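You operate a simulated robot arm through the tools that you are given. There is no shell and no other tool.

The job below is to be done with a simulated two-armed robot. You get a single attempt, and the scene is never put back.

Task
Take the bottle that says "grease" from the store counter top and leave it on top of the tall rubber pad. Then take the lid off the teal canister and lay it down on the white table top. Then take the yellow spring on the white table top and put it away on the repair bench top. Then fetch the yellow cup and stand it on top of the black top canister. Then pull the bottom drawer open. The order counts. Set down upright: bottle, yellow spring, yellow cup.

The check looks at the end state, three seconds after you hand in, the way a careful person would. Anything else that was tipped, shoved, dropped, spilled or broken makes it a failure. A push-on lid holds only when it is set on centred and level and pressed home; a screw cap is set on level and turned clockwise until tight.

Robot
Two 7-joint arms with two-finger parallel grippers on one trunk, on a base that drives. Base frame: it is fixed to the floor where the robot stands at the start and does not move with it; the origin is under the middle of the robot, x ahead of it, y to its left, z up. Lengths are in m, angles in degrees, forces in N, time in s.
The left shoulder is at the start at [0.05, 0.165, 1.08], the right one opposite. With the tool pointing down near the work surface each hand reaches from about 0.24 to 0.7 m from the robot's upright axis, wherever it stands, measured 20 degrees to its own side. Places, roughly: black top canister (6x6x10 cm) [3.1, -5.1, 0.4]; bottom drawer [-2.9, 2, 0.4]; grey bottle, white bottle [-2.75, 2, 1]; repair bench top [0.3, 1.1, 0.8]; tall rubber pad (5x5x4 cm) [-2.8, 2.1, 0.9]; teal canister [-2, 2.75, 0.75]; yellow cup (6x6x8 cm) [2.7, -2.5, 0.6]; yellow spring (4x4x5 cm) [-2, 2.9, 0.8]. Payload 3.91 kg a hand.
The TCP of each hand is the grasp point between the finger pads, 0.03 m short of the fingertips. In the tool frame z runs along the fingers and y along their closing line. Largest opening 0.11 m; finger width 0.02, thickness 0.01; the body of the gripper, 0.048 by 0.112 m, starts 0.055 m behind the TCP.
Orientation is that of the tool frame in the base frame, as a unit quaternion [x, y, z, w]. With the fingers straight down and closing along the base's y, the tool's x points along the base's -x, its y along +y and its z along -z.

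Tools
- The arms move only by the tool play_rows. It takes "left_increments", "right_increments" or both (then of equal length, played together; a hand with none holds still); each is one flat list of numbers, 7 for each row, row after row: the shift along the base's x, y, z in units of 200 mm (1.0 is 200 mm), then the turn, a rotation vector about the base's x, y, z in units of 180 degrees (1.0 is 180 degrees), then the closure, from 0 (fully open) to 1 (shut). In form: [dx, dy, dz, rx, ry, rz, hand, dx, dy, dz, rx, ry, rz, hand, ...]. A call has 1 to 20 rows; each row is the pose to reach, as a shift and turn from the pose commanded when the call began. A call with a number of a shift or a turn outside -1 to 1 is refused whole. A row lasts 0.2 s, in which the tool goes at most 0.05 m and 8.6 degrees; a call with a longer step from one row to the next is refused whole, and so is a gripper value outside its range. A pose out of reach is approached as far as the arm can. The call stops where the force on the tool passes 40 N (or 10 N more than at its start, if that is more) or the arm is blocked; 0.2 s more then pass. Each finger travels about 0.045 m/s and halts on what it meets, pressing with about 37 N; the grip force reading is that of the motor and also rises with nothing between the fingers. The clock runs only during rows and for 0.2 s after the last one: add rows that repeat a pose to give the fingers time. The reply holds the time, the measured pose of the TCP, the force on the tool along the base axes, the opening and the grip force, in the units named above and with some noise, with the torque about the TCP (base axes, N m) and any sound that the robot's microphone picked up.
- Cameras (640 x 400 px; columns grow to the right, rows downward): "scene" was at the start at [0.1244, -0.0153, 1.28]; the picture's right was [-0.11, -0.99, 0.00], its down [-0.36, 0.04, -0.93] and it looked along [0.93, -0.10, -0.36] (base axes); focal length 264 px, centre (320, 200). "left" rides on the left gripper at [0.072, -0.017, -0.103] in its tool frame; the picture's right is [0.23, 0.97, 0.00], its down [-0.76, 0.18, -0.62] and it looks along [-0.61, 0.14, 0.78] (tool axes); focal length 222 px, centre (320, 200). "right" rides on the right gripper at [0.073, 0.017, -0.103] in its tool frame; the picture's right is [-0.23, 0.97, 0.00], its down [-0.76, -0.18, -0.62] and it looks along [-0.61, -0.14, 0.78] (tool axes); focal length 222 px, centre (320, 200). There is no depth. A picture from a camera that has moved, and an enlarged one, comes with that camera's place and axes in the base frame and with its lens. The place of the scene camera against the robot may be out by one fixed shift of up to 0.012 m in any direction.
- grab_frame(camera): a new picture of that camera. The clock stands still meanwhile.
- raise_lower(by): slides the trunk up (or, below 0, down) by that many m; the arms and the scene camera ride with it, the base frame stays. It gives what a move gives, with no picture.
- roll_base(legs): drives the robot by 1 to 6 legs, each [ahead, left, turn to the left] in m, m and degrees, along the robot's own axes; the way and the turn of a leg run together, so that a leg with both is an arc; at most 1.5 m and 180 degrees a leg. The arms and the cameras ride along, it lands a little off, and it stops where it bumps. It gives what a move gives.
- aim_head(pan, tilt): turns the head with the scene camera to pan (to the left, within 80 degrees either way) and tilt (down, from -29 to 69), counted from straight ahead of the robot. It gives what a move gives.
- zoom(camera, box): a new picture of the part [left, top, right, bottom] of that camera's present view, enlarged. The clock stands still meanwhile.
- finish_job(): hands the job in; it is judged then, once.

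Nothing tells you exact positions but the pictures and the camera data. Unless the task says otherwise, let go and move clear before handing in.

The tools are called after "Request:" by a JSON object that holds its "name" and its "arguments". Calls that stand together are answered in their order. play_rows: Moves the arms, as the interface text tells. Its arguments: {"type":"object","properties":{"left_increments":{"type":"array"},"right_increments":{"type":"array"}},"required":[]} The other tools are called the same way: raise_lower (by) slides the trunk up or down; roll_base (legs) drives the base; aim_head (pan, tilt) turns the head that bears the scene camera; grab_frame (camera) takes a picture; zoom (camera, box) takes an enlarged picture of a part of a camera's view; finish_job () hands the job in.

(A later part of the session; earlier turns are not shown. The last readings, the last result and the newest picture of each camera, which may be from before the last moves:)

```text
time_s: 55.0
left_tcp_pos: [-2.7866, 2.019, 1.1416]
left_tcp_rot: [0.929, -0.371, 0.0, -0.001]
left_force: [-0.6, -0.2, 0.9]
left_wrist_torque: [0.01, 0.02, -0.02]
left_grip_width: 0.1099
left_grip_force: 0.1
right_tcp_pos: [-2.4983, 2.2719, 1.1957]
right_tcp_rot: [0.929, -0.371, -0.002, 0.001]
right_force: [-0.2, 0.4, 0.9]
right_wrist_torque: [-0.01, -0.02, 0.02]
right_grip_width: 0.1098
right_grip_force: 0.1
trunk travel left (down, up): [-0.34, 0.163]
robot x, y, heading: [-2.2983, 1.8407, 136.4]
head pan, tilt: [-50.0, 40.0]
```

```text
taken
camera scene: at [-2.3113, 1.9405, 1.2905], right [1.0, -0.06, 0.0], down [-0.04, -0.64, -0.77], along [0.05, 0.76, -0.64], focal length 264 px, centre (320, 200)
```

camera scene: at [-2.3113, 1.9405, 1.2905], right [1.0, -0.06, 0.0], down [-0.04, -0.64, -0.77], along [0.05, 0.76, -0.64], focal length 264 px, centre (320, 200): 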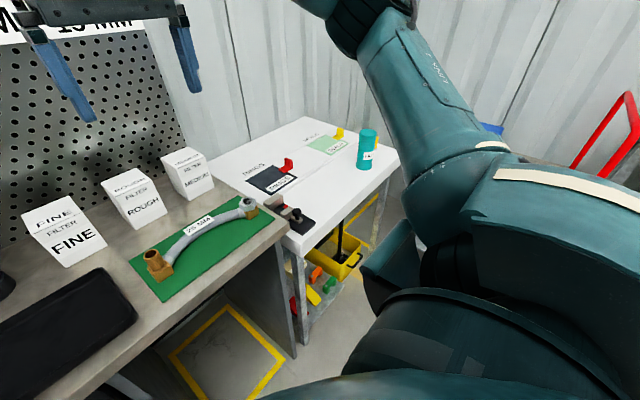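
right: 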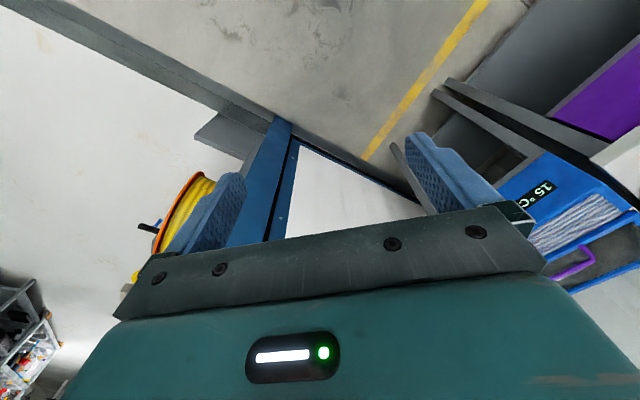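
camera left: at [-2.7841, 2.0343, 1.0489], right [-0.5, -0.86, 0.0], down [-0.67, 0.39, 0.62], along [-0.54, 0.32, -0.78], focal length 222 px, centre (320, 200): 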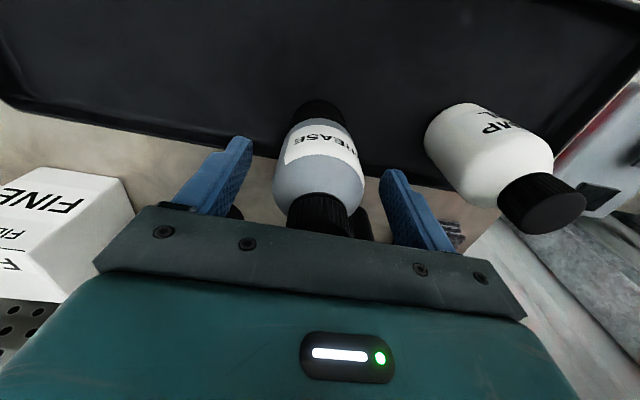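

The arm hides the cart. I'll back off a little and shift right, then look again.

Request:
{"name": "roll_base", "arguments": {"legs": [[-0.3, -0.35, 0]]}}

Request:
{"name": "aim_head", "arguments": {"pan": -35, "tilt": 40}}

Request:
{"name": "grab_frame", "arguments": {"camera": "scene"}}

Request:
{"name": "grab_frame", "arguments": {"camera": "right"}}

```text
time_s: 58.6
left_tcp_pos: [-2.3266, 2.0656, 1.1411]
left_tcp_rot: [0.93, -0.369, -0.001, -0.001]
left_force: [-0.4, -0.1, 0.0]
left_wrist_torque: [0.0, 0.02, -0.02]
left_grip_width: 0.1097
left_grip_force: 0.1
right_tcp_pos: [-2.0395, 2.3191, 1.197]
right_tcp_rot: [0.929, -0.37, 0.0, 0.0]
right_force: [0.9, -0.7, -0.1]
right_wrist_torque: [0.0, 0.0, -0.04]
right_grip_width: 0.1102
right_grip_force: 0.2
trunk travel left (down, up): [-0.34, 0.163]
robot x, y, heading: [-1.8379, 1.8933, 136.8]
head pan, tilt: [-50.0, 40.0]
```

```text
time_s: 59.4
left_tcp_pos: [-2.3263, 2.0634, 1.1418]
left_tcp_rot: [0.929, -0.369, -0.001, 0.0]
left_force: [-0.7, -0.3, -0.2]
left_wrist_torque: [-0.03, -0.03, -0.01]
left_grip_width: 0.1099
left_grip_force: 0.0
right_tcp_pos: [-2.0394, 2.3189, 1.1957]
right_tcp_rot: [0.929, -0.37, 0.0, 0.0]
right_force: [0.0, 0.1, -0.2]
right_wrist_torque: [0.01, 0.01, -0.01]
right_grip_width: 0.1102
right_grip_force: 0.0
trunk travel left (down, up): [-0.34, 0.163]
robot x, y, heading: [-1.8383, 1.8856, 136.7]
head pan, tilt: [-35.0, 40.0]
```

```text
taken
camera scene: at [-1.8729, 1.9863, 1.2905], right [0.98, 0.2, 0.0], down [0.13, -0.63, -0.77], along [-0.15, 0.75, -0.64], focal length 264 px, centre (320, 200)
```

scene: 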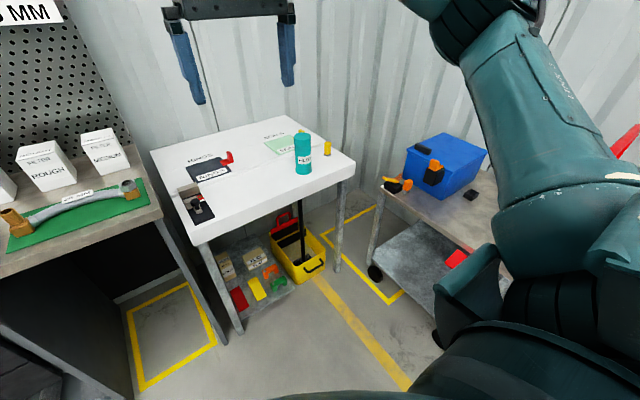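

```text
taken
camera right: at [-1.9982, 2.2572, 1.2993], right [-0.83, -0.55, 0.0], down [-0.43, 0.65, 0.62], along [-0.34, 0.52, -0.78], focal length 222 px, centre (320, 200)
```

right: 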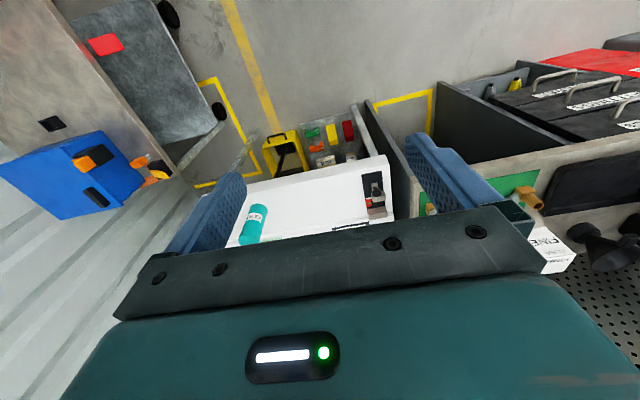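

Table items: canister ≈0.79 m ahead/0.46 right, spring ≈0.83/0.60; the cart is ~0.78 m to the right. Moving 0.28 ahead and 0.28 right is safe.

Request:
{"name": "roll_base", "arguments": {"legs": [[0.28, -0.28, 0]]}}

Request:
{"name": "aim_head", "arguments": {"pan": -22, "tilt": 50}}

Request:
{"name": "grab_frame", "arguments": {"camera": "scene"}}

Request:
{"name": "grab_frame", "arguments": {"camera": "right"}}

```text
time_s: 62.4
left_tcp_pos: [-2.3397, 2.4568, 1.1415]
left_tcp_rot: [0.931, -0.366, 0.0, 0.0]
left_force: [0.2, -0.1, 0.0]
left_wrist_torque: [0.03, -0.01, 0.03]
left_grip_width: 0.1098
left_grip_force: 0.1
right_tcp_pos: [-2.0555, 2.712, 1.1948]
right_tcp_rot: [0.93, -0.368, 0.0, 0.0]
right_force: [-0.2, 0.0, -0.1]
right_wrist_torque: [0.0, -0.02, 0.01]
right_grip_width: 0.1098
right_grip_force: 0.1
trunk travel left (down, up): [-0.34, 0.163]
robot x, y, heading: [-1.8528, 2.2814, 136.7]
head pan, tilt: [-35.0, 40.0]
```

```text
time_s: 63.2
left_tcp_pos: [-2.3397, 2.4563, 1.1409]
left_tcp_rot: [0.93, -0.366, -0.001, 0.0]
left_force: [-0.2, -0.6, 0.0]
left_wrist_torque: [-0.02, -0.01, -0.02]
left_grip_width: 0.1099
left_grip_force: 0.1
right_tcp_pos: [-2.0543, 2.7114, 1.1959]
right_tcp_rot: [0.93, -0.367, -0.002, -0.001]
right_force: [-0.1, -0.1, -0.1]
right_wrist_torque: [0.0, -0.02, -0.03]
right_grip_width: 0.1102
right_grip_force: 0.0
trunk travel left (down, up): [-0.34, 0.163]
robot x, y, heading: [-1.85, 2.2821, 137.1]
head pan, tilt: [-22.0, 50.0]
```

```text
taken
camera scene: at [-1.9013, 2.3664, 1.2764], right [0.91, 0.42, 0.0], down [0.32, -0.69, -0.64], along [-0.27, 0.58, -0.77], focal length 264 px, centre (320, 200)
```

scene: 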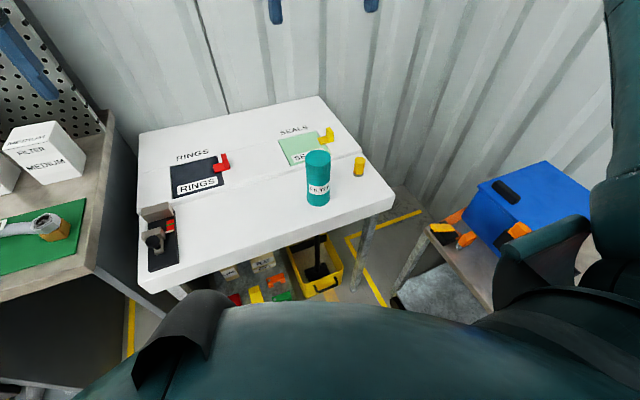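

```text
taken
camera right: at [-2.013, 2.65, 1.2994], right [-0.83, -0.56, 0.0], down [-0.43, 0.65, 0.62], along [-0.35, 0.52, -0.78], focal length 222 px, centre (320, 200)
```

right: 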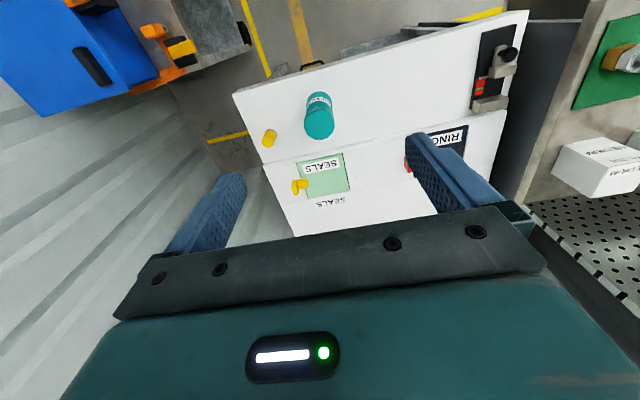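

Request:
{"name": "zoom", "arguments": {"camera": "scene", "box": [250, 110, 410, 220]}}

Request:
{"name": "zoom", "arguments": {"camera": "right", "box": [230, 60, 430, 210]}}

```text
3.64 times, centred on (330, 165) of scene
camera zoom: at [-1.9013, 2.3664, 1.2764], right [0.91, 0.42, 0.0], down [0.32, -0.69, -0.64], along [-0.27, 0.58, -0.77], focal length 959 px, centre (284, 327)
```

zoom: 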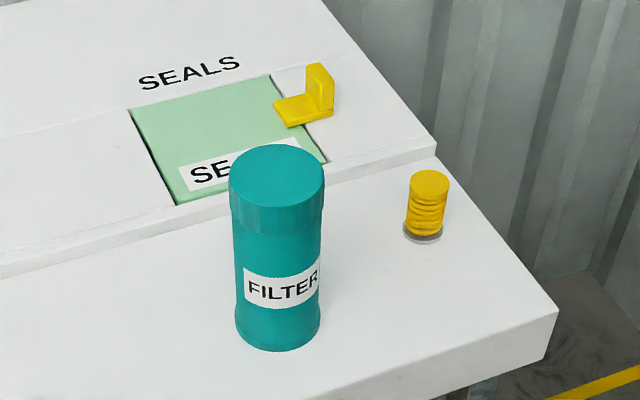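

```text
2.67 times, centred on (330, 135) of right
camera zoom: at [-2.013, 2.65, 1.2994], right [-0.83, -0.56, 0.0], down [-0.43, 0.65, 0.62], along [-0.35, 0.52, -0.78], focal length 592 px, centre (293, 373)
```

zoom: 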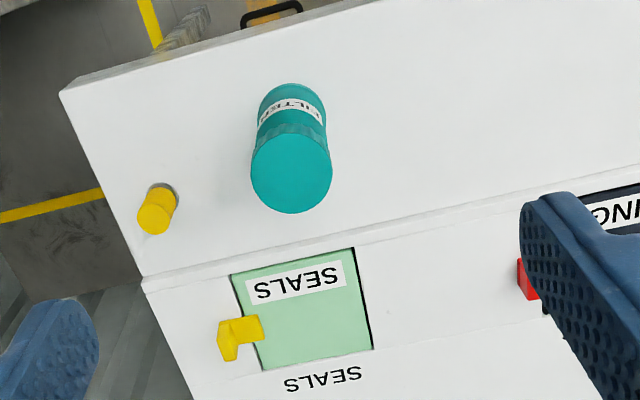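

I see the teal canister with a ridged lid near the table's front and the spring beside it. Zooming in on the lid to determine its kind.

Request:
{"name": "zoom", "arguments": {"camera": "scene", "box": [290, 140, 350, 210]}}

Request:
{"name": "zoom", "arguments": {"camera": "right", "box": [290, 80, 350, 150]}}

```text
5.71 times, centred on (320, 175) of scene
camera zoom: at [-1.9013, 2.3664, 1.2764], right [0.91, 0.42, 0.0], down [0.32, -0.69, -0.64], along [-0.27, 0.58, -0.77], focal length 1507 px, centre (320, 343)
```

zoom: 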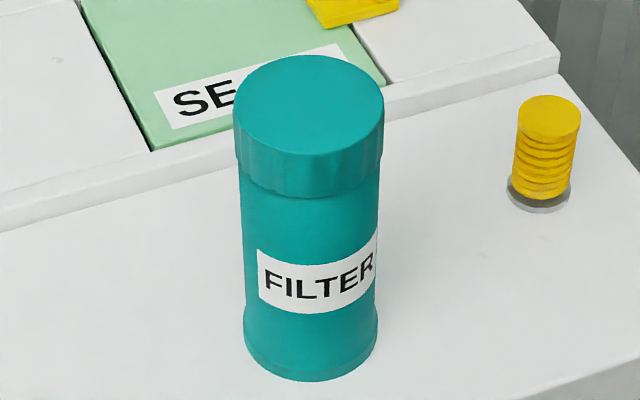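

```text
5.71 times, centred on (320, 115) of right
camera zoom: at [-2.013, 2.65, 1.2994], right [-0.83, -0.56, 0.0], down [-0.43, 0.65, 0.62], along [-0.35, 0.52, -0.78], focal length 1269 px, centre (320, 686)
```

zoom: 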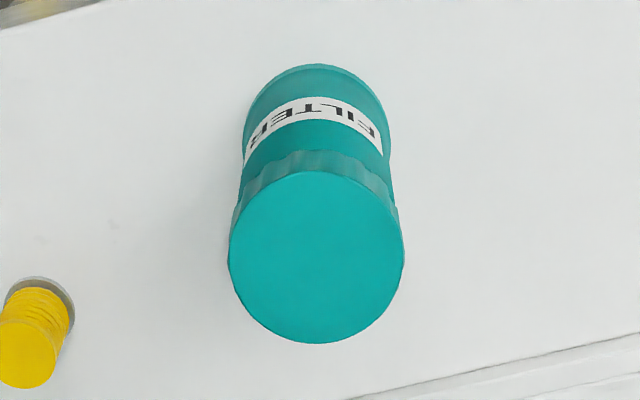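

The lid has grip flutes, top at z≈0.885 centred on (-2.097, 2.776), ~58 mm wide; the table is at z≈0.737; the spring at (-2.036, 2.910), top 0.79. I'll bring the right hand above the lid and check.

Request:
{"name": "play_rows", "arguments": {"right_increments": [-0.0425, 0.0643, -0.195, 0, 0, 0, 0, -0.085, 0.1286, -0.39, 0, 0, 0, 0, -0.1275, 0.193, -0.585, 0, 0, 0, 0, -0.17, 0.257, -0.78, 0, 0, 0, 0, -0.2125, 0.3215, -0.9775, 0, 0, 0, 0, -0.2125, 0.3215, -0.9775, 0, 0, 0, 0]}}

Request:
{"name": "grab_frame", "arguments": {"camera": "right"}}

Request:
{"name": "grab_frame", "arguments": {"camera": "scene"}}

```text
time_s: 64.6
left_tcp_pos: [-2.34, 2.4561, 1.1419]
left_tcp_rot: [0.93, -0.367, 0.0, 0.0]
left_force: [-0.6, -0.8, -0.3]
left_wrist_torque: [0.03, -0.02, 0.0]
left_grip_width: 0.1101
left_grip_force: 0.1
right_tcp_pos: [-2.0947, 2.7765, 0.999]
right_tcp_rot: [0.93, -0.367, -0.001, 0.0]
right_force: [-0.1, 0.2, 0.4]
right_wrist_torque: [0.01, -0.01, 0.03]
right_grip_width: 0.1102
right_grip_force: 0.1
trunk travel left (down, up): [-0.34, 0.163]
robot x, y, heading: [-1.8485, 2.2797, 137.1]
head pan, tilt: [-22.0, 50.0]
```

```text
taken
camera right: at [-2.054, 2.7146, 1.1036], right [-0.83, -0.56, 0.0], down [-0.43, 0.65, 0.62], along [-0.35, 0.52, -0.78], focal length 222 px, centre (320, 200)
```

right: 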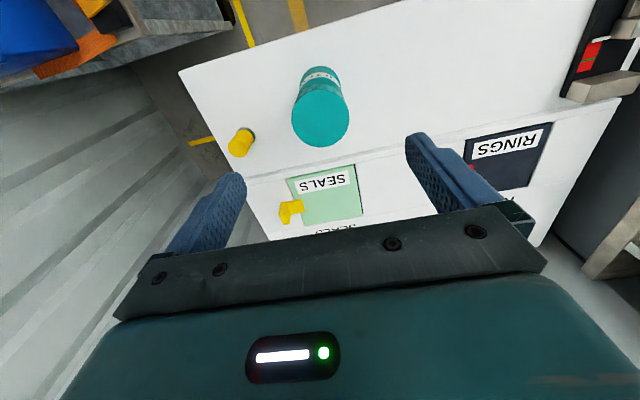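

```text
taken
camera scene: at [-1.9013, 2.3663, 1.2764], right [0.91, 0.42, 0.0], down [0.32, -0.69, -0.64], along [-0.27, 0.58, -0.77], focal length 264 px, centre (320, 200)
```

scene: 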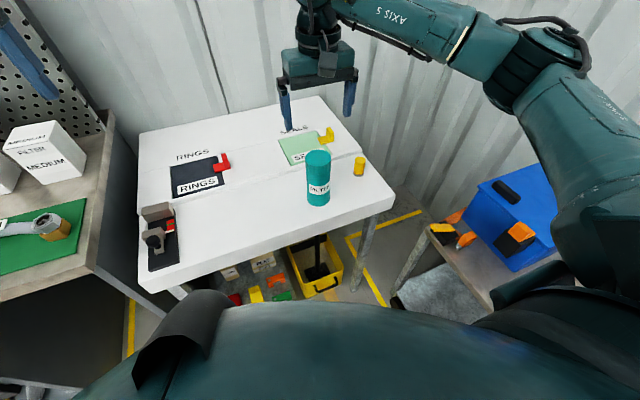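

Aligned. Descending to lid height and closing on the lid.

Request:
{"name": "play_rows", "arguments": {"right_increments": [0, 0, -0.22, 0, 0, 0, 0, 0, 0, -0.44, 0, 0, 0, 0, 0, 0, -0.615, 0, 0, 0, 0, 0, 0, -0.615, 0, 0, 0, 0.3, 0, 0, -0.615, 0, 0, 0, 0.7, 0, 0, -0.615, 0, 0, 0, 1, 0, 0, -0.615, 0, 0, 0, 1, 0, 0, -0.615, 0, 0, 0, 1, 0, 0, -0.615, 0, 0, 0, 1]}}

Request:
{"name": "grab_frame", "arguments": {"camera": "right"}}

Request:
{"name": "zoom", "arguments": {"camera": "scene", "box": [250, 110, 410, 220]}}

```text
time_s: 66.6
left_tcp_pos: [-2.3398, 2.4556, 1.1415]
left_tcp_rot: [0.93, -0.367, 0.0, 0.0]
left_force: [-0.2, 0.3, -0.6]
left_wrist_torque: [0.01, 0.04, 0.0]
left_grip_width: 0.11
left_grip_force: 0.0
right_tcp_pos: [-2.097, 2.7752, 0.8769]
right_tcp_rot: [0.93, -0.367, 0.0, 0.0]
right_force: [-0.2, -0.3, -0.6]
right_wrist_torque: [0.03, 0.0, 0.0]
right_grip_width: 0.0581
right_grip_force: 36.8
trunk travel left (down, up): [-0.34, 0.163]
robot x, y, heading: [-1.8487, 2.2801, 137.0]
head pan, tilt: [-22.0, 50.0]
```

```text
taken
camera right: at [-2.0554, 2.7128, 0.9807], right [-0.83, -0.56, 0.0], down [-0.43, 0.65, 0.62], along [-0.35, 0.52, -0.78], focal length 222 px, centre (320, 200)
```

right: 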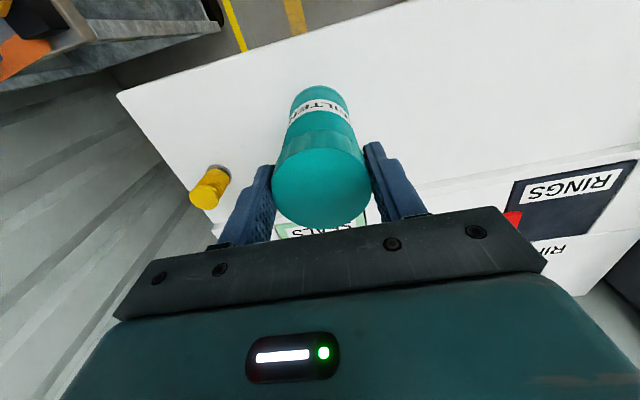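

```text
3.64 times, centred on (330, 165) of scene
camera zoom: at [-1.9014, 2.3665, 1.2763], right [0.91, 0.42, 0.0], down [0.32, -0.69, -0.64], along [-0.27, 0.58, -0.77], focal length 959 px, centre (284, 327)
```

zoom: 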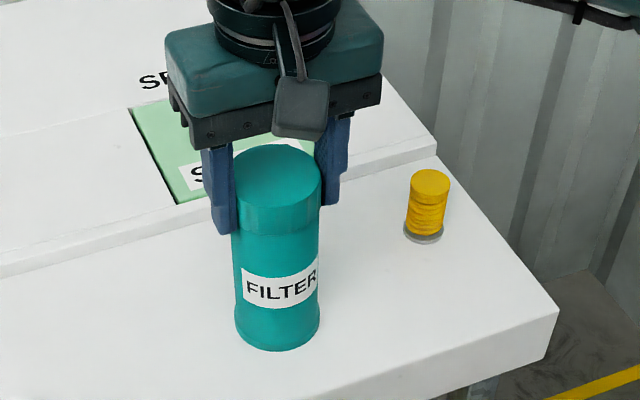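

Lid gripped at 58 mm. Testing with a small counter-clockwise twist to read torque.

Request:
{"name": "play_rows", "arguments": {"right_increments": [0, 0, 0, 0, 0, 0.03, 1, 0, 0, 0, 0, 0, 0.06, 1, 0, 0, 0, 0, 0, 0.1, 1]}}

Request:
{"name": "zoom", "arguments": {"camera": "scene", "box": [250, 110, 410, 220]}}

```text
time_s: 67.4
left_tcp_pos: [-2.3407, 2.4557, 1.1411]
left_tcp_rot: [0.93, -0.367, 0.0, -0.001]
left_force: [0.2, 0.5, -0.2]
left_wrist_torque: [0.0, 0.01, -0.01]
left_grip_width: 0.1099
left_grip_force: 0.0
right_tcp_pos: [-2.0975, 2.775, 0.8774]
right_tcp_rot: [0.976, -0.217, -0.001, -0.001]
right_force: [-0.1, -0.1, -1.8]
right_wrist_torque: [0.0, -0.04, 0.02]
right_grip_width: 0.0575
right_grip_force: 36.9
trunk travel left (down, up): [-0.34, 0.163]
robot x, y, heading: [-1.8503, 2.2838, 136.8]
head pan, tilt: [-22.0, 50.0]
```

```text
3.64 times, centred on (330, 165) of scene
camera zoom: at [-1.9014, 2.3665, 1.2763], right [0.91, 0.42, 0.0], down [0.32, -0.69, -0.64], along [-0.27, 0.58, -0.77], focal length 959 px, centre (284, 327)
```

zoom: 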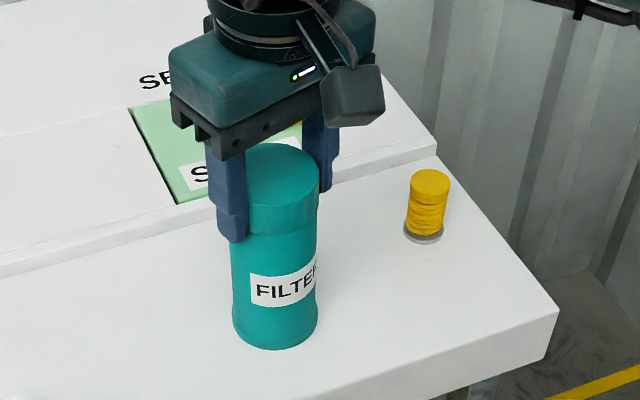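

The whole canister turned with the lid, so the body must be held — or it's a push-on lid. Testing a small lift.

Request:
{"name": "play_rows", "arguments": {"right_increments": [0, 0, 0.01, 0, 0, 0, 1, 0, 0, 0.02, 0, 0, 0, 1, 0, 0, 0.03, 0, 0, 0, 1]}}

Request:
{"name": "zoom", "arguments": {"camera": "scene", "box": [290, 140, 350, 210]}}

```text
time_s: 68.2
left_tcp_pos: [-2.3406, 2.4553, 1.1421]
left_tcp_rot: [0.93, -0.366, -0.001, 0.0]
left_force: [-0.1, 0.4, 0.9]
left_wrist_torque: [0.02, 0.03, -0.01]
left_grip_width: 0.1102
left_grip_force: 0.1
right_tcp_pos: [-2.0979, 2.7749, 0.8848]
right_tcp_rot: [0.976, -0.217, 0.0, 0.0]
right_force: [0.3, -0.2, -1.4]
right_wrist_torque: [-0.02, -0.03, 0.0]
right_grip_width: 0.0576
right_grip_force: 36.9
trunk travel left (down, up): [-0.34, 0.163]
robot x, y, heading: [-1.8534, 2.2825, 137.1]
head pan, tilt: [-22.0, 50.0]
```

```text
5.71 times, centred on (320, 175) of scene
camera zoom: at [-1.9014, 2.3665, 1.2763], right [0.91, 0.42, 0.0], down [0.32, -0.69, -0.64], along [-0.27, 0.58, -0.77], focal length 1507 px, centre (320, 343)
```

zoom: 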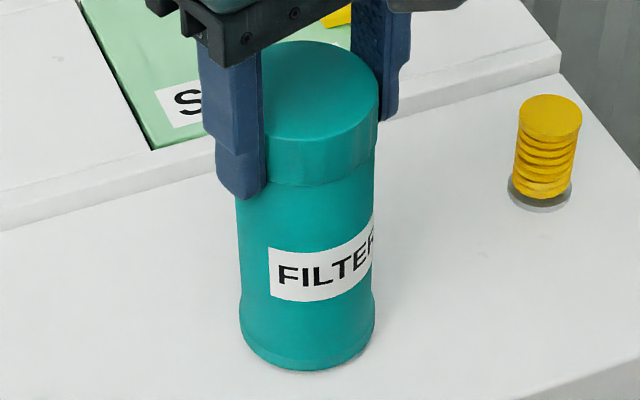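

The lid holds and the canister (light, ~150 g) lifts along with it, so the body must be held by the left hand. Lowering it back, releasing, and raising the right hand.

Request:
{"name": "play_rows", "arguments": {"right_increments": [0, 0, -0.01, 0, 0, 0, 1, 0, 0, -0.02, 0, 0, 0, 1, 0, 0, -0.03, 0, 0, 0, 1, 0, 0, -0.033, 0, 0, 0, 1, 0, 0, -0.033, 0, 0, 0, 0.45, 0, 0, -0.033, 0, 0, 0, 0.3, 0, 0, -0.033, 0, 0, 0, 0.1, 0, 0, -0.033, 0, 0, 0, 0]}}

Request:
{"name": "zoom", "arguments": {"camera": "scene", "box": [250, 110, 410, 220]}}

```text
time_s: 70.0
left_tcp_pos: [-2.3406, 2.4556, 1.1422]
left_tcp_rot: [0.93, -0.366, -0.001, 0.0]
left_force: [0.7, -0.1, 0.6]
left_wrist_torque: [0.01, -0.03, -0.02]
left_grip_width: 0.11
left_grip_force: 0.0
right_tcp_pos: [-2.0965, 2.7771, 0.8772]
right_tcp_rot: [0.976, -0.217, -0.001, 0.001]
right_force: [0.0, 0.1, 0.3]
right_wrist_torque: [0.01, 0.0, -0.01]
right_grip_width: 0.11
right_grip_force: 0.0
trunk travel left (down, up): [-0.34, 0.163]
robot x, y, heading: [-1.8505, 2.2788, 137.0]
head pan, tilt: [-22.0, 50.0]
```

```text
3.64 times, centred on (330, 165) of scene
camera zoom: at [-1.9014, 2.3664, 1.2763], right [0.91, 0.42, 0.0], down [0.32, -0.69, -0.64], along [-0.27, 0.58, -0.77], focal length 959 px, centre (284, 327)
```

zoom: 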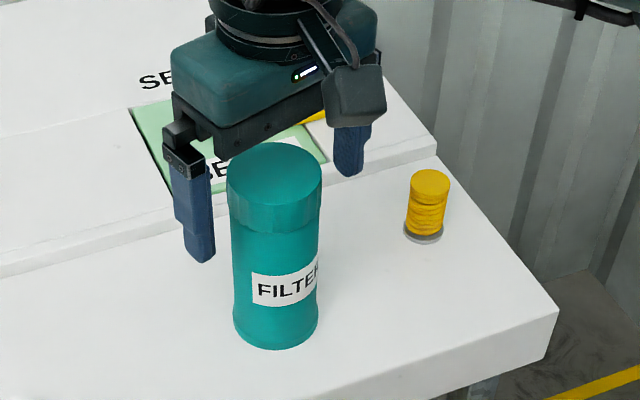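

Canister stands fine. Raising the right hand and turning the base 20° right so both arms can reach it.

Request:
{"name": "play_rows", "arguments": {"right_increments": [0, 0, 0.2, 0, 0, 0, 0, 0, 0, 0.4, 0, 0, -0.03, 0, 0, 0, 0.6, 0, 0, -0.06, 0, 0, 0, 0.8, 0, 0, -0.1, 0, 0, 0, 1.0, 0, 0, -0.1, 0]}}

Request:
{"name": "roll_base", "arguments": {"legs": [[0, 0, -20]]}}

Request:
{"name": "aim_head", "arguments": {"pan": -3, "tilt": 50}}

Request:
{"name": "grab_frame", "arguments": {"camera": "scene"}}

```text
time_s: 71.2
left_tcp_pos: [-2.3409, 2.4549, 1.1423]
left_tcp_rot: [0.93, -0.367, -0.001, 0.0]
left_force: [0.5, -0.4, 0.3]
left_wrist_torque: [0.0, -0.02, -0.03]
left_grip_width: 0.1102
left_grip_force: 0.1
right_tcp_pos: [-2.0962, 2.7727, 1.0786]
right_tcp_rot: [0.93, -0.367, 0.0, 0.0]
right_force: [0.4, -0.3, 0.3]
right_wrist_torque: [-0.03, 0.0, -0.01]
right_grip_width: 0.11
right_grip_force: 0.1
trunk travel left (down, up): [-0.34, 0.163]
robot x, y, heading: [-1.8489, 2.2838, 137.2]
head pan, tilt: [-22.0, 50.0]
```

```text
time_s: 72.7
left_tcp_pos: [-2.2528, 2.611, 1.142]
left_tcp_rot: [0.854, -0.521, 0.0, 0.0]
left_force: [0.6, -0.3, 0.1]
left_wrist_torque: [-0.02, 0.03, 0.0]
left_grip_width: 0.1099
left_grip_force: 0.0
right_tcp_pos: [-1.915, 2.828, 1.0781]
right_tcp_rot: [0.853, -0.522, 0.0, -0.001]
right_force: [-0.1, -0.1, -0.2]
right_wrist_torque: [0.01, -0.02, 0.01]
right_grip_width: 0.1102
right_grip_force: 0.0
trunk travel left (down, up): [-0.34, 0.163]
robot x, y, heading: [-1.8525, 2.2803, 117.2]
head pan, tilt: [-22.0, 50.0]
```

```text
time_s: 73.5
left_tcp_pos: [-2.2532, 2.6104, 1.1413]
left_tcp_rot: [0.853, -0.522, -0.001, 0.0]
left_force: [0.2, 0.3, -0.9]
left_wrist_torque: [0.0, -0.01, 0.0]
left_grip_width: 0.1102
left_grip_force: 0.1
right_tcp_pos: [-1.914, 2.8278, 1.0797]
right_tcp_rot: [0.853, -0.522, 0.0, 0.0]
right_force: [-0.1, -1.3, 0.6]
right_wrist_torque: [0.03, -0.01, -0.01]
right_grip_width: 0.1098
right_grip_force: 0.0
trunk travel left (down, up): [-0.34, 0.163]
robot x, y, heading: [-1.8477, 2.2838, 117.1]
head pan, tilt: [-3.0, 50.0]
```

```text
taken
camera scene: at [-1.8923, 2.3729, 1.2763], right [0.91, 0.41, 0.0], down [0.31, -0.7, -0.64], along [-0.26, 0.59, -0.77], focal length 264 px, centre (320, 200)
```

scene: 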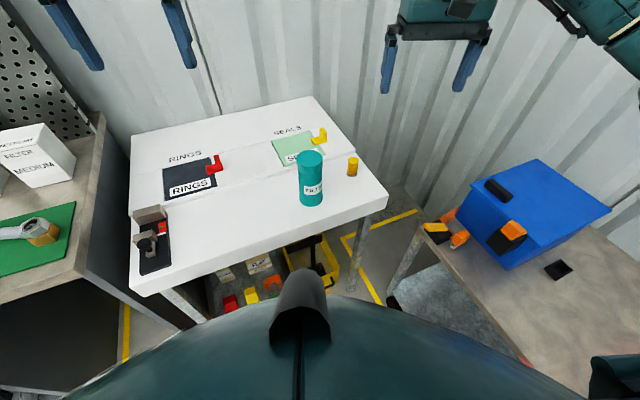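

Canister is now straight ahead (0.55 m). I'll bring the left hand to a tilted (60° from vertical) pose behind the canister so it can hold the body from the side.

Request:
{"name": "play_rows", "arguments": {"left_increments": [0.068, 0.011, -0.106, 0.0375, 0.0046, -0.0224, 0, 0.137, 0.022, -0.213, 0.0749, 0.0092, -0.0447, 0, 0.205, 0.0325, -0.319, 0.1124, 0.0138, -0.0671, 0, 0.273, 0.043, -0.4256, 0.1498, 0.0184, -0.0895, 0, 0.342, 0.054, -0.532, 0.1873, 0.023, -0.1118, 0, 0.41, 0.065, -0.638, 0.2247, 0.0276, -0.1342, 0, 0.478, 0.076, -0.745, 0.2622, 0.0322, -0.1566, 0, 0.547, 0.087, -0.851, 0.2996, 0.0368, -0.1789, 0, 0.615, 0.0975, -0.9575, 0.3371, 0.0414, -0.2013, 0, 0.615, 0.0975, -0.9575, 0.3371, 0.0414, -0.2013, 0]}}

Request:
{"name": "grab_frame", "arguments": {"camera": "scene"}}

Request:
{"name": "grab_frame", "arguments": {"camera": "left"}}

```text
time_s: 75.7
left_tcp_pos: [-2.128, 2.6301, 0.952]
left_tcp_rot: [-0.539, 0.677, 0.31, 0.392]
left_force: [0.1, -0.4, 0.0]
left_wrist_torque: [-0.01, 0.01, 0.0]
left_grip_width: 0.1099
left_grip_force: 0.1
right_tcp_pos: [-1.9141, 2.8278, 1.0774]
right_tcp_rot: [0.853, -0.522, 0.0, 0.0]
right_force: [-0.5, -0.4, 0.2]
right_wrist_torque: [-0.02, -0.02, 0.01]
right_grip_width: 0.1099
right_grip_force: 0.1
trunk travel left (down, up): [-0.34, 0.163]
robot x, y, heading: [-1.8535, 2.2778, 117.0]
head pan, tilt: [-3.0, 50.0]
```

```text
taken
camera scene: at [-1.8923, 2.3729, 1.2763], right [0.91, 0.41, 0.0], down [0.31, -0.7, -0.64], along [-0.26, 0.59, -0.77], focal length 264 px, centre (320, 200)
```

scene: 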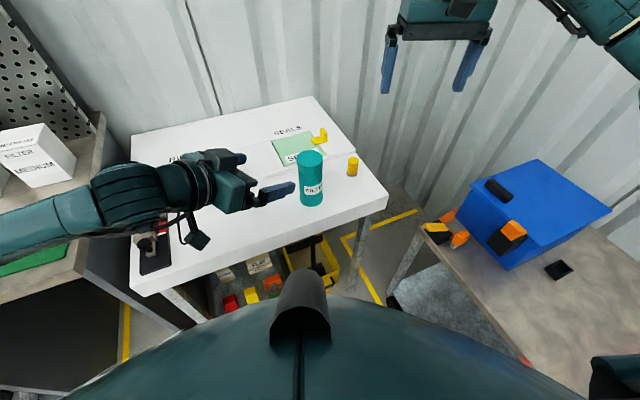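

```text
taken
camera left: at [-2.1405, 2.5024, 0.9399], right [-0.97, 0.11, -0.2], down [-0.21, -0.12, 0.97], along [0.08, 0.99, 0.14], focal length 222 px, centre (320, 200)
```

left: 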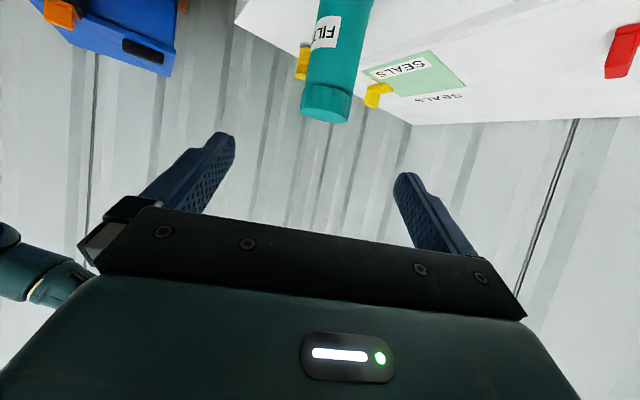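

The hand is oriented as wanted. Before lowering I'll check the left forearm's clearance above the vise-like fixture.

Request:
{"name": "aim_head", "arguments": {"pan": 30, "tilt": 45}}

Request:
{"name": "grab_frame", "arguments": {"camera": "scene"}}

Request:
{"name": "grab_frame", "arguments": {"camera": "right"}}

```text
time_s: 76.7
left_tcp_pos: [-2.1282, 2.6279, 0.95]
left_tcp_rot: [-0.54, 0.677, 0.31, 0.393]
left_force: [-0.1, -0.2, -0.7]
left_wrist_torque: [-0.01, -0.04, -0.02]
left_grip_width: 0.1101
left_grip_force: 0.0
right_tcp_pos: [-1.9148, 2.8275, 1.0782]
right_tcp_rot: [0.853, -0.522, 0.0, -0.001]
right_force: [-0.3, -0.6, 0.2]
right_wrist_torque: [-0.03, 0.01, 0.02]
right_grip_width: 0.11
right_grip_force: 0.0
trunk travel left (down, up): [-0.34, 0.163]
robot x, y, heading: [-1.8534, 2.2827, 117.1]
head pan, tilt: [30.0, 45.0]
```

```text
taken
camera scene: at [-1.9291, 2.3468, 1.2832], right [0.54, 0.84, 0.0], down [0.59, -0.38, -0.71], along [-0.59, 0.38, -0.71], focal length 264 px, centre (320, 200)
```

scene: 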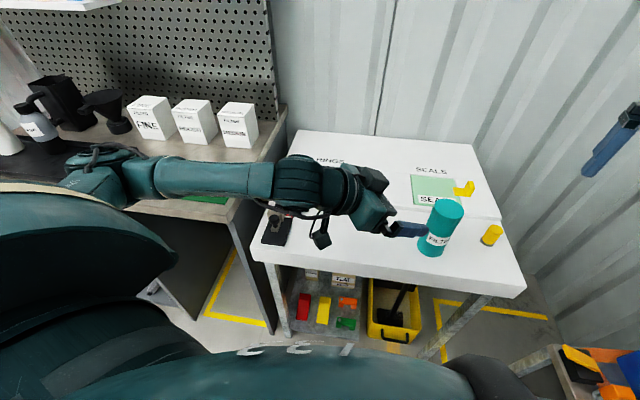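

```text
taken
camera right: at [-1.8966, 2.7558, 1.1813], right [-0.97, -0.24, 0.0], down [-0.19, 0.76, 0.62], along [-0.15, 0.61, -0.78], focal length 222 px, centre (320, 200)
```

right: 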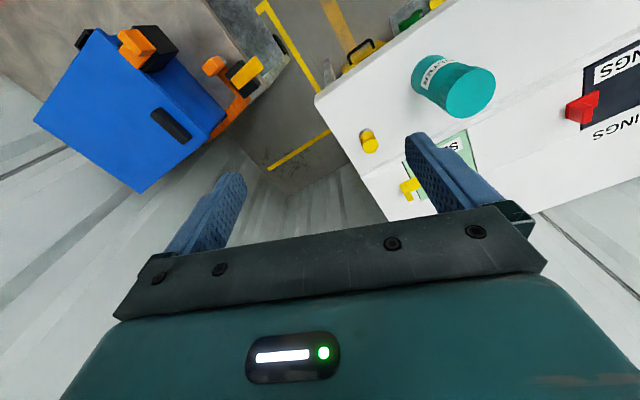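

The forearm runs close to the counter's front edge. Raising the trunk first will keep the elbow high while the hand goes down.

Request:
{"name": "raise_lower", "arguments": {"by": 0.16}}

Request:
{"name": "play_rows", "arguments": {"left_increments": [0, 0, -0.2, 0, 0, -0.02, 0, 0, 0, -0.4, 0, 0, -0.04, 0, 0, 0, -0.6, 0, 0, -0.06, 0, 0, 0, -0.8, 0, 0, -0.06, 0, 0, 0, -0.9, 0, 0, -0.06, 0, 0, 0, -0.9, 0, 0, -0.06, 0]}}

Request:
{"name": "grab_frame", "arguments": {"camera": "scene"}}

```text
time_s: 78.5
left_tcp_pos: [-2.1287, 2.6279, 1.1109]
left_tcp_rot: [-0.54, 0.676, 0.311, 0.393]
left_force: [0.9, 0.5, 1.2]
left_wrist_torque: [0.0, 0.02, 0.03]
left_grip_width: 0.1101
left_grip_force: 0.1
right_tcp_pos: [-1.9148, 2.8281, 1.2381]
right_tcp_rot: [0.853, -0.522, 0.0, 0.0]
right_force: [-0.3, -0.4, -0.2]
right_wrist_torque: [-0.02, -0.01, -0.01]
right_grip_width: 0.1099
right_grip_force: 0.1
trunk travel left (down, up): [-0.5, 0.003]
robot x, y, heading: [-1.8491, 2.2813, 117.1]
head pan, tilt: [30.0, 45.0]
```

```text
time_s: 79.9
left_tcp_pos: [-2.1275, 2.6299, 0.9305]
left_tcp_rot: [-0.474, 0.725, 0.272, 0.42]
left_force: [-1.0, 0.3, -0.5]
left_wrist_torque: [-0.03, -0.01, 0.02]
left_grip_width: 0.11
left_grip_force: 0.0
right_tcp_pos: [-1.9151, 2.8292, 1.2385]
right_tcp_rot: [0.854, -0.521, 0.0, 0.0]
right_force: [0.4, 0.2, 0.5]
right_wrist_torque: [0.0, -0.01, -0.01]
right_grip_width: 0.1099
right_grip_force: 0.0
trunk travel left (down, up): [-0.5, 0.003]
robot x, y, heading: [-1.8484, 2.2815, 117.3]
head pan, tilt: [30.0, 45.0]
```

```text
taken
camera scene: at [-1.9291, 2.3467, 1.4432], right [0.54, 0.84, 0.0], down [0.59, -0.38, -0.71], along [-0.59, 0.38, -0.71], focal length 264 px, centre (320, 200)
```

scene: 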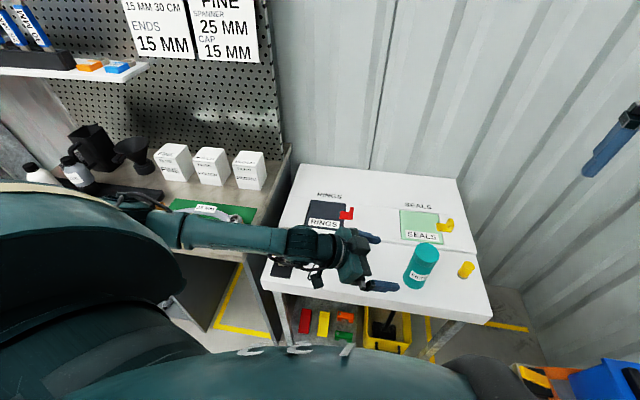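

I turned the yaw the wrong way; turning it the other way (so the hand points more forward) while staying at this height.

Request:
{"name": "play_rows", "arguments": {"left_increments": [0.06, 0.02, 0, 0, 0, 0.044, 0, 0.12, 0.045, 0, 0, 0, 0.089, 0, 0.18, 0.07, 0, 0, 0, 0.133, 0, 0.25, 0.095, 0, 0, 0, 0.178, 0, 0.25, 0.095, 0, 0, 0, 0.178, 0]}}

Request:
{"name": "grab_frame", "arguments": {"camera": "scene"}}

Request:
{"name": "grab_frame", "arguments": {"camera": "left"}}

```text
time_s: 81.1
left_tcp_pos: [-2.159, 2.6225, 0.9233]
left_tcp_rot: [0.668, -0.546, -0.322, -0.39]
left_force: [-0.3, 1.0, -0.6]
left_wrist_torque: [0.01, -0.01, -0.01]
left_grip_width: 0.1101
left_grip_force: 0.0
left hand out of reach, approached as far as the arm can: row 2, 3, 4, 5
right_tcp_pos: [-1.9169, 2.8278, 1.2379]
right_tcp_rot: [0.853, -0.522, 0.001, 0.0]
right_force: [-0.1, -0.2, 0.0]
right_wrist_torque: [0.0, -0.03, -0.02]
right_grip_width: 0.1102
right_grip_force: 0.0
trunk travel left (down, up): [-0.5, 0.003]
robot x, y, heading: [-1.8489, 2.2829, 117.4]
head pan, tilt: [30.0, 45.0]
```

```text
taken
camera scene: at [-1.93, 2.3474, 1.4431], right [0.54, 0.84, 0.0], down [0.59, -0.38, -0.71], along [-0.59, 0.38, -0.71], focal length 264 px, centre (320, 200)
```

scene: 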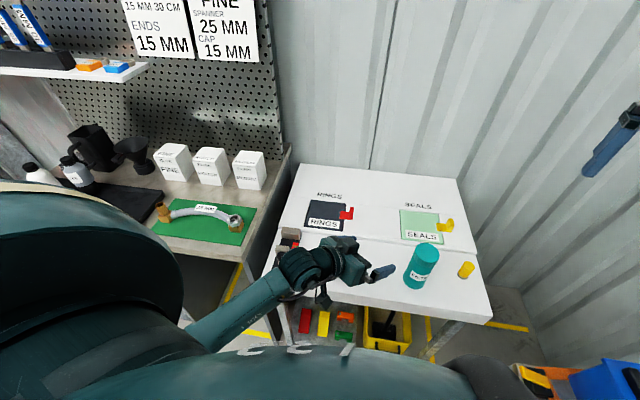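

```text
taken
camera left: at [-2.128, 2.4971, 0.9152], right [-0.91, -0.21, -0.36], down [-0.32, -0.2, 0.93], along [-0.26, 0.96, 0.11], focal length 222 px, centre (320, 200)
```

left: 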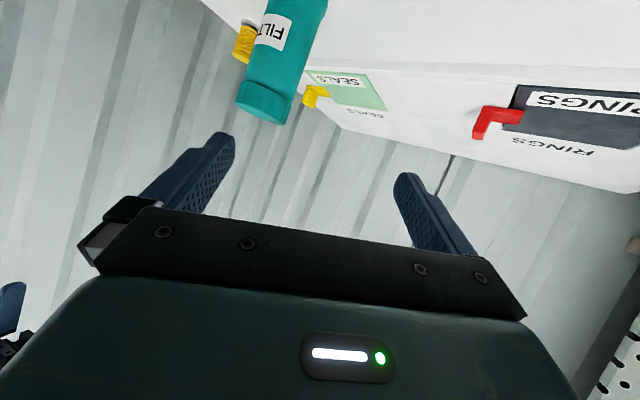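

The left arm folds too tightly this close. I'll retract it up and out, and first try a simpler test: press the lid down with the right hand while twisting, letting table friction hold the body.

Request:
{"name": "play_rows", "arguments": {"left_increments": [-0.06, -0.02, 0.1, 0, 0, -0.044, 0, -0.12, -0.045, 0.2, 0, 0, -0.089, 0, -0.18, -0.07, 0.35, 0, 0, -0.133, 0, -0.25, -0.095, 0.5, 0, 0, -0.178, 0, -0.35, -0.195, 0.65, 0, 0, -0.178, 0, -0.45, -0.295, 0.8, 0, 0, -0.178, 0, -0.55, -0.395, 0.95, 0, 0, -0.178, 0]}}

Request:
{"name": "grab_frame", "arguments": {"camera": "scene"}}

```text
time_s: 82.7
left_tcp_pos: [-2.231, 2.5864, 1.0596]
left_tcp_rot: [-0.492, 0.709, 0.203, 0.463]
left_force: [0.0, 0.2, 0.5]
left_wrist_torque: [0.0, -0.02, -0.01]
left_grip_width: 0.1102
left_grip_force: 0.1
left hand out of reach, approached as far as the arm can: row 4, 6, 7
right_tcp_pos: [-1.9142, 2.827, 1.2381]
right_tcp_rot: [0.853, -0.522, -0.001, 0.0]
right_force: [-0.6, -0.5, -0.3]
right_wrist_torque: [-0.03, -0.01, -0.01]
right_grip_width: 0.1098
right_grip_force: 0.1
trunk travel left (down, up): [-0.5, 0.003]
robot x, y, heading: [-1.8478, 2.2849, 117.6]
head pan, tilt: [30.0, 45.0]
```

```text
taken
camera scene: at [-1.928, 2.3467, 1.4433], right [0.54, 0.84, 0.0], down [0.59, -0.38, -0.71], along [-0.59, 0.38, -0.71], focal length 264 px, centre (320, 200)
```

scene: 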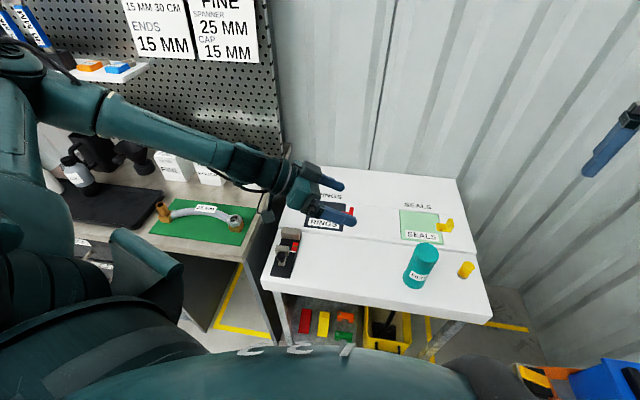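

The left arm is now in an elbow-up posture clear of things. Moving the right hand over the lid.

Request:
{"name": "play_rows", "arguments": {"right_increments": [-0.152, -0.043, -0.125, 0, 0, 0, 0, -0.303, -0.086, -0.25, 0, 0, 0, 0, -0.455, -0.129, -0.375, 0, 0, 0, 0, -0.607, -0.172, -0.5, 0, 0, 0, 0, -0.758, -0.215, -0.625, 0, 0, 0, 0, -0.91, -0.2575, -0.75, 0, 0, 0, 0, -0.91, -0.2575, -0.75, 0, 0, 0, 0]}}

Request:
{"name": "grab_frame", "arguments": {"camera": "right"}}

```text
time_s: 84.3
left_tcp_pos: [-2.2324, 2.5863, 1.0603]
left_tcp_rot: [-0.491, 0.709, 0.204, 0.464]
left_force: [0.6, -0.3, -0.2]
left_wrist_torque: [0.0, 0.01, -0.01]
left_grip_width: 0.1099
left_grip_force: 0.0
right_tcp_pos: [-2.0959, 2.7757, 1.09]
right_tcp_rot: [0.853, -0.522, -0.001, -0.001]
right_force: [0.8, -0.7, 0.2]
right_wrist_torque: [-0.02, -0.01, -0.04]
right_grip_width: 0.1098
right_grip_force: 0.0
trunk travel left (down, up): [-0.5, 0.003]
robot x, y, heading: [-1.848, 2.2808, 117.6]
head pan, tilt: [30.0, 45.0]
```

```text
taken
camera right: at [-2.0786, 2.7044, 1.1935], right [-0.97, -0.24, 0.0], down [-0.19, 0.76, 0.62], along [-0.15, 0.61, -0.78], focal length 222 px, centre (320, 200)
```

right: 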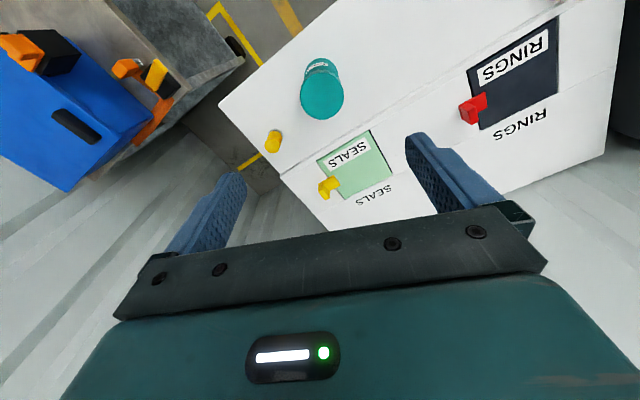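

Aligned over the lid. Descending and gripping.

Request:
{"name": "play_rows", "arguments": {"right_increments": [-0.005, 0, -0.21, 0, 0, 0, 0, -0.005, 0, -0.42, 0, 0, 0, 0, -0.005, 0, -0.63, 0, 0, 0, 0, -0.005, 0, -0.84, 0, 0, 0, 0, -0.005, 0, -0.98, 0, 0, 0, 0, -0.005, 0, -0.99, 0, 0, 0, 0.4, -0.005, 0, -0.99, 0, 0, 0, 0.8, -0.005, 0, -0.99, 0, 0, 0, 1, -0.005, 0, -0.99, 0, 0, 0, 1, -0.005, 0, -0.99, 0, 0, 0, 1, -0.005, 0, -0.99, 0, 0, 0, 1]}}

Request:
{"name": "aim_head", "arguments": {"pan": 5, "tilt": 50}}

Request:
{"name": "grab_frame", "arguments": {"camera": "scene"}}

```text
time_s: 86.7
left_tcp_pos: [-2.2338, 2.5865, 1.0584]
left_tcp_rot: [-0.49, 0.709, 0.204, 0.465]
left_force: [1.1, 1.6, 0.0]
left_wrist_torque: [-0.03, 0.01, -0.05]
left_grip_width: 0.1102
left_grip_force: 0.1
right_tcp_pos: [-2.0987, 2.777, 0.8904]
right_tcp_rot: [0.853, -0.522, 0.0, 0.0]
right_force: [0.0, -0.7, -1.0]
right_wrist_torque: [-0.01, 0.02, 0.01]
right_grip_width: 0.0575
right_grip_force: 36.8
trunk travel left (down, up): [-0.5, 0.003]
robot x, y, heading: [-1.8491, 2.2797, 117.3]
head pan, tilt: [30.0, 45.0]
```

```text
time_s: 87.6
left_tcp_pos: [-2.2312, 2.5867, 1.0587]
left_tcp_rot: [-0.49, 0.709, 0.203, 0.464]
left_force: [0.2, 0.4, 0.5]
left_wrist_torque: [0.02, 0.01, -0.02]
left_grip_width: 0.1101
left_grip_force: 0.0
right_tcp_pos: [-2.0976, 2.7767, 0.8911]
right_tcp_rot: [0.853, -0.522, 0.0, 0.0]
right_force: [-0.5, -0.2, -0.6]
right_wrist_torque: [-0.02, -0.02, -0.01]
right_grip_width: 0.0577
right_grip_force: 37.0
trunk travel left (down, up): [-0.5, 0.003]
robot x, y, heading: [-1.8479, 2.2825, 117.2]
head pan, tilt: [5.0, 50.0]
```

```text
taken
camera scene: at [-1.902, 2.3679, 1.4363], right [0.85, 0.53, 0.0], down [0.41, -0.65, -0.64], along [-0.34, 0.54, -0.77], focal length 264 px, centre (320, 200)
```

scene: 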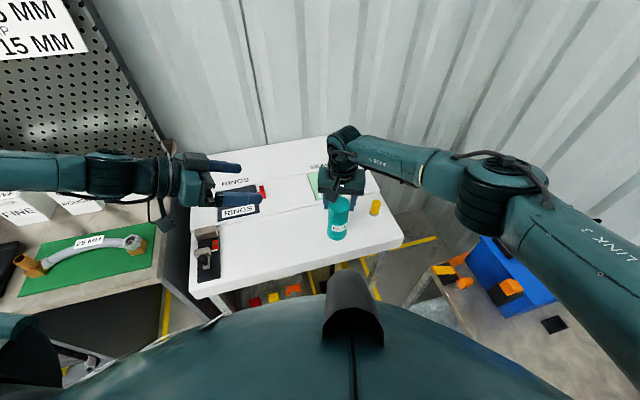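

Lid gripped (TCP z 0.890). Pressing down by small steps to build ~25 N, then twisting.

Request:
{"name": "play_rows", "arguments": {"right_increments": [0, 0, -0.01, 0, 0, 0, 1, 0, 0, -0.02, 0, 0, 0, 1]}}

Request:
{"name": "zoom", "arguments": {"camera": "scene", "box": [290, 150, 400, 250]}}

```text
time_s: 88.2
left_tcp_pos: [-2.2311, 2.5854, 1.0614]
left_tcp_rot: [-0.49, 0.709, 0.205, 0.464]
left_force: [0.1, 0.2, 0.0]
left_wrist_torque: [0.02, 0.01, 0.02]
left_grip_width: 0.11
left_grip_force: 0.1
right_tcp_pos: [-2.0981, 2.7767, 0.8912]
right_tcp_rot: [0.853, -0.521, -0.002, -0.001]
right_force: [2.3, -1.1, 23.0]
right_wrist_torque: [-0.31, -0.66, -0.01]
right_grip_width: 0.0574
right_grip_force: 36.9
trunk travel left (down, up): [-0.5, 0.003]
robot x, y, heading: [-1.8524, 2.2829, 117.2]
head pan, tilt: [5.0, 50.0]
```

```text
4.00 times, centred on (345, 200) of scene
camera zoom: at [-1.9005, 2.3656, 1.437], right [0.85, 0.53, 0.0], down [0.41, -0.65, -0.64], along [-0.34, 0.55, -0.76], focal length 1055 px, centre (220, 200)
```

zoom: 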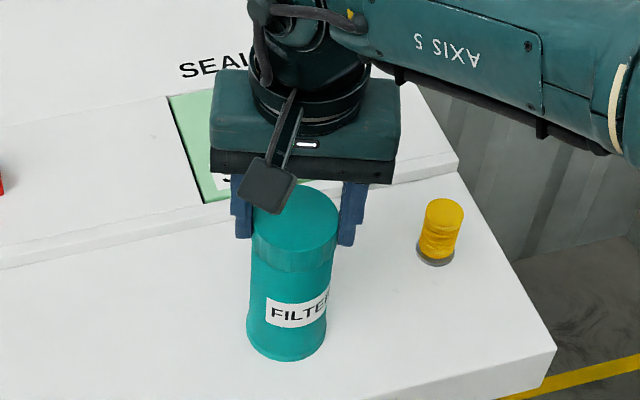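

Pressing with 23 N. Twisting 25° counter-clockwise and watching the label.

Request:
{"name": "play_rows", "arguments": {"right_increments": [0, 0, -0.003, 0, 0, 0.045, 1, 0, 0, -0.004, 0, 0, 0.09, 1, 0, 0, -0.004, 0, 0, 0.135, 1]}}

Request:
{"name": "zoom", "arguments": {"camera": "scene", "box": [290, 150, 400, 250]}}

```text
time_s: 89.0
left_tcp_pos: [-2.23, 2.5838, 1.0616]
left_tcp_rot: [-0.489, 0.709, 0.204, 0.465]
left_force: [0.1, -0.2, 0.2]
left_wrist_torque: [-0.01, -0.03, 0.01]
left_grip_width: 0.1101
left_grip_force: 0.1
right_tcp_pos: [-2.0987, 2.7772, 0.8904]
right_tcp_rot: [0.944, -0.33, -0.003, -0.002]
right_force: [7.2, 0.5, 38.9]
right_wrist_torque: [-0.24, -0.45, -0.05]
right_grip_width: 0.0576
right_grip_force: 37.1
trunk travel left (down, up): [-0.5, 0.003]
robot x, y, heading: [-1.8474, 2.2787, 117.0]
head pan, tilt: [5.0, 50.0]
```

```text
4.00 times, centred on (345, 200) of scene
camera zoom: at [-1.8992, 2.3645, 1.4369], right [0.85, 0.53, 0.0], down [0.41, -0.65, -0.65], along [-0.34, 0.55, -0.76], focal length 1055 px, centre (220, 200)
```

zoom: 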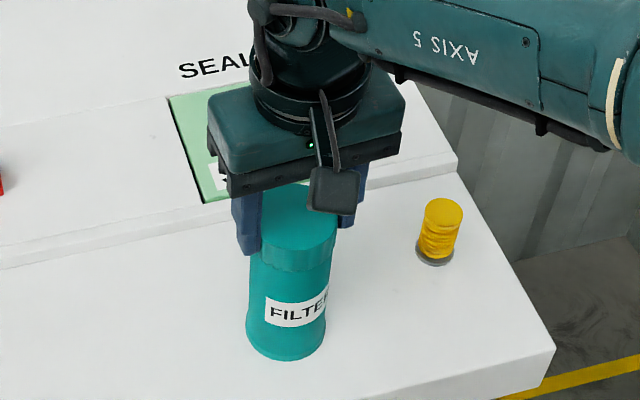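

The label stayed put while the lid turned: it's a screw lid and pressing works. The axial force rose, so I'll ease up a bit as I keep unscrewing.

Request:
{"name": "play_rows", "arguments": {"right_increments": [0, 0, 0.008, 0, 0, 0.0, 1, 0, 0, 0.008, 0, 0, 0.045, 1, 0, 0, 0.008, 0, 0, 0.09, 1, 0, 0, 0.01, 0, 0, 0.135, 1, 0, 0, 0.01, 0, 0, 0.18, 1, 0, 0, 0.01, 0, 0, 0.225, 1]}}

Request:
{"name": "zoom", "arguments": {"camera": "scene", "box": [290, 150, 400, 250]}}

```text
time_s: 90.4
left_tcp_pos: [-2.2314, 2.5865, 1.0599]
left_tcp_rot: [-0.491, 0.708, 0.205, 0.464]
left_force: [0.5, -0.2, 0.1]
left_wrist_torque: [0.0, -0.02, -0.02]
left_grip_width: 0.1096
left_grip_force: 0.2
right_tcp_pos: [-2.0835, 2.756, 0.8908]
right_tcp_rot: [0.986, -0.169, -0.007, -0.006]
right_force: [-9.5, 8.1, 33.5]
right_wrist_torque: [0.45, 0.97, -0.09]
right_grip_width: 0.0576
right_grip_force: 36.6
right hand out of reach, approached as far as the arm can: row 4, 5, 6
trunk travel left (down, up): [-0.5, 0.003]
robot x, y, heading: [-1.8515, 2.2768, 117.2]
head pan, tilt: [5.0, 50.0]
```

```text
4.00 times, centred on (345, 200) of scene
camera zoom: at [-1.9011, 2.3656, 1.4366], right [0.85, 0.53, 0.0], down [0.41, -0.65, -0.64], along [-0.34, 0.55, -0.76], focal length 1055 px, centre (220, 200)
```

zoom: 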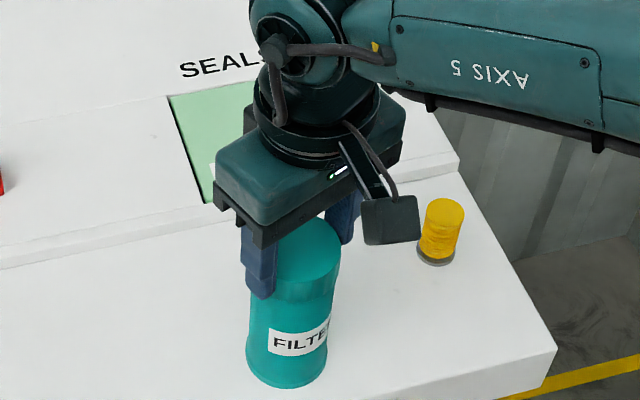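

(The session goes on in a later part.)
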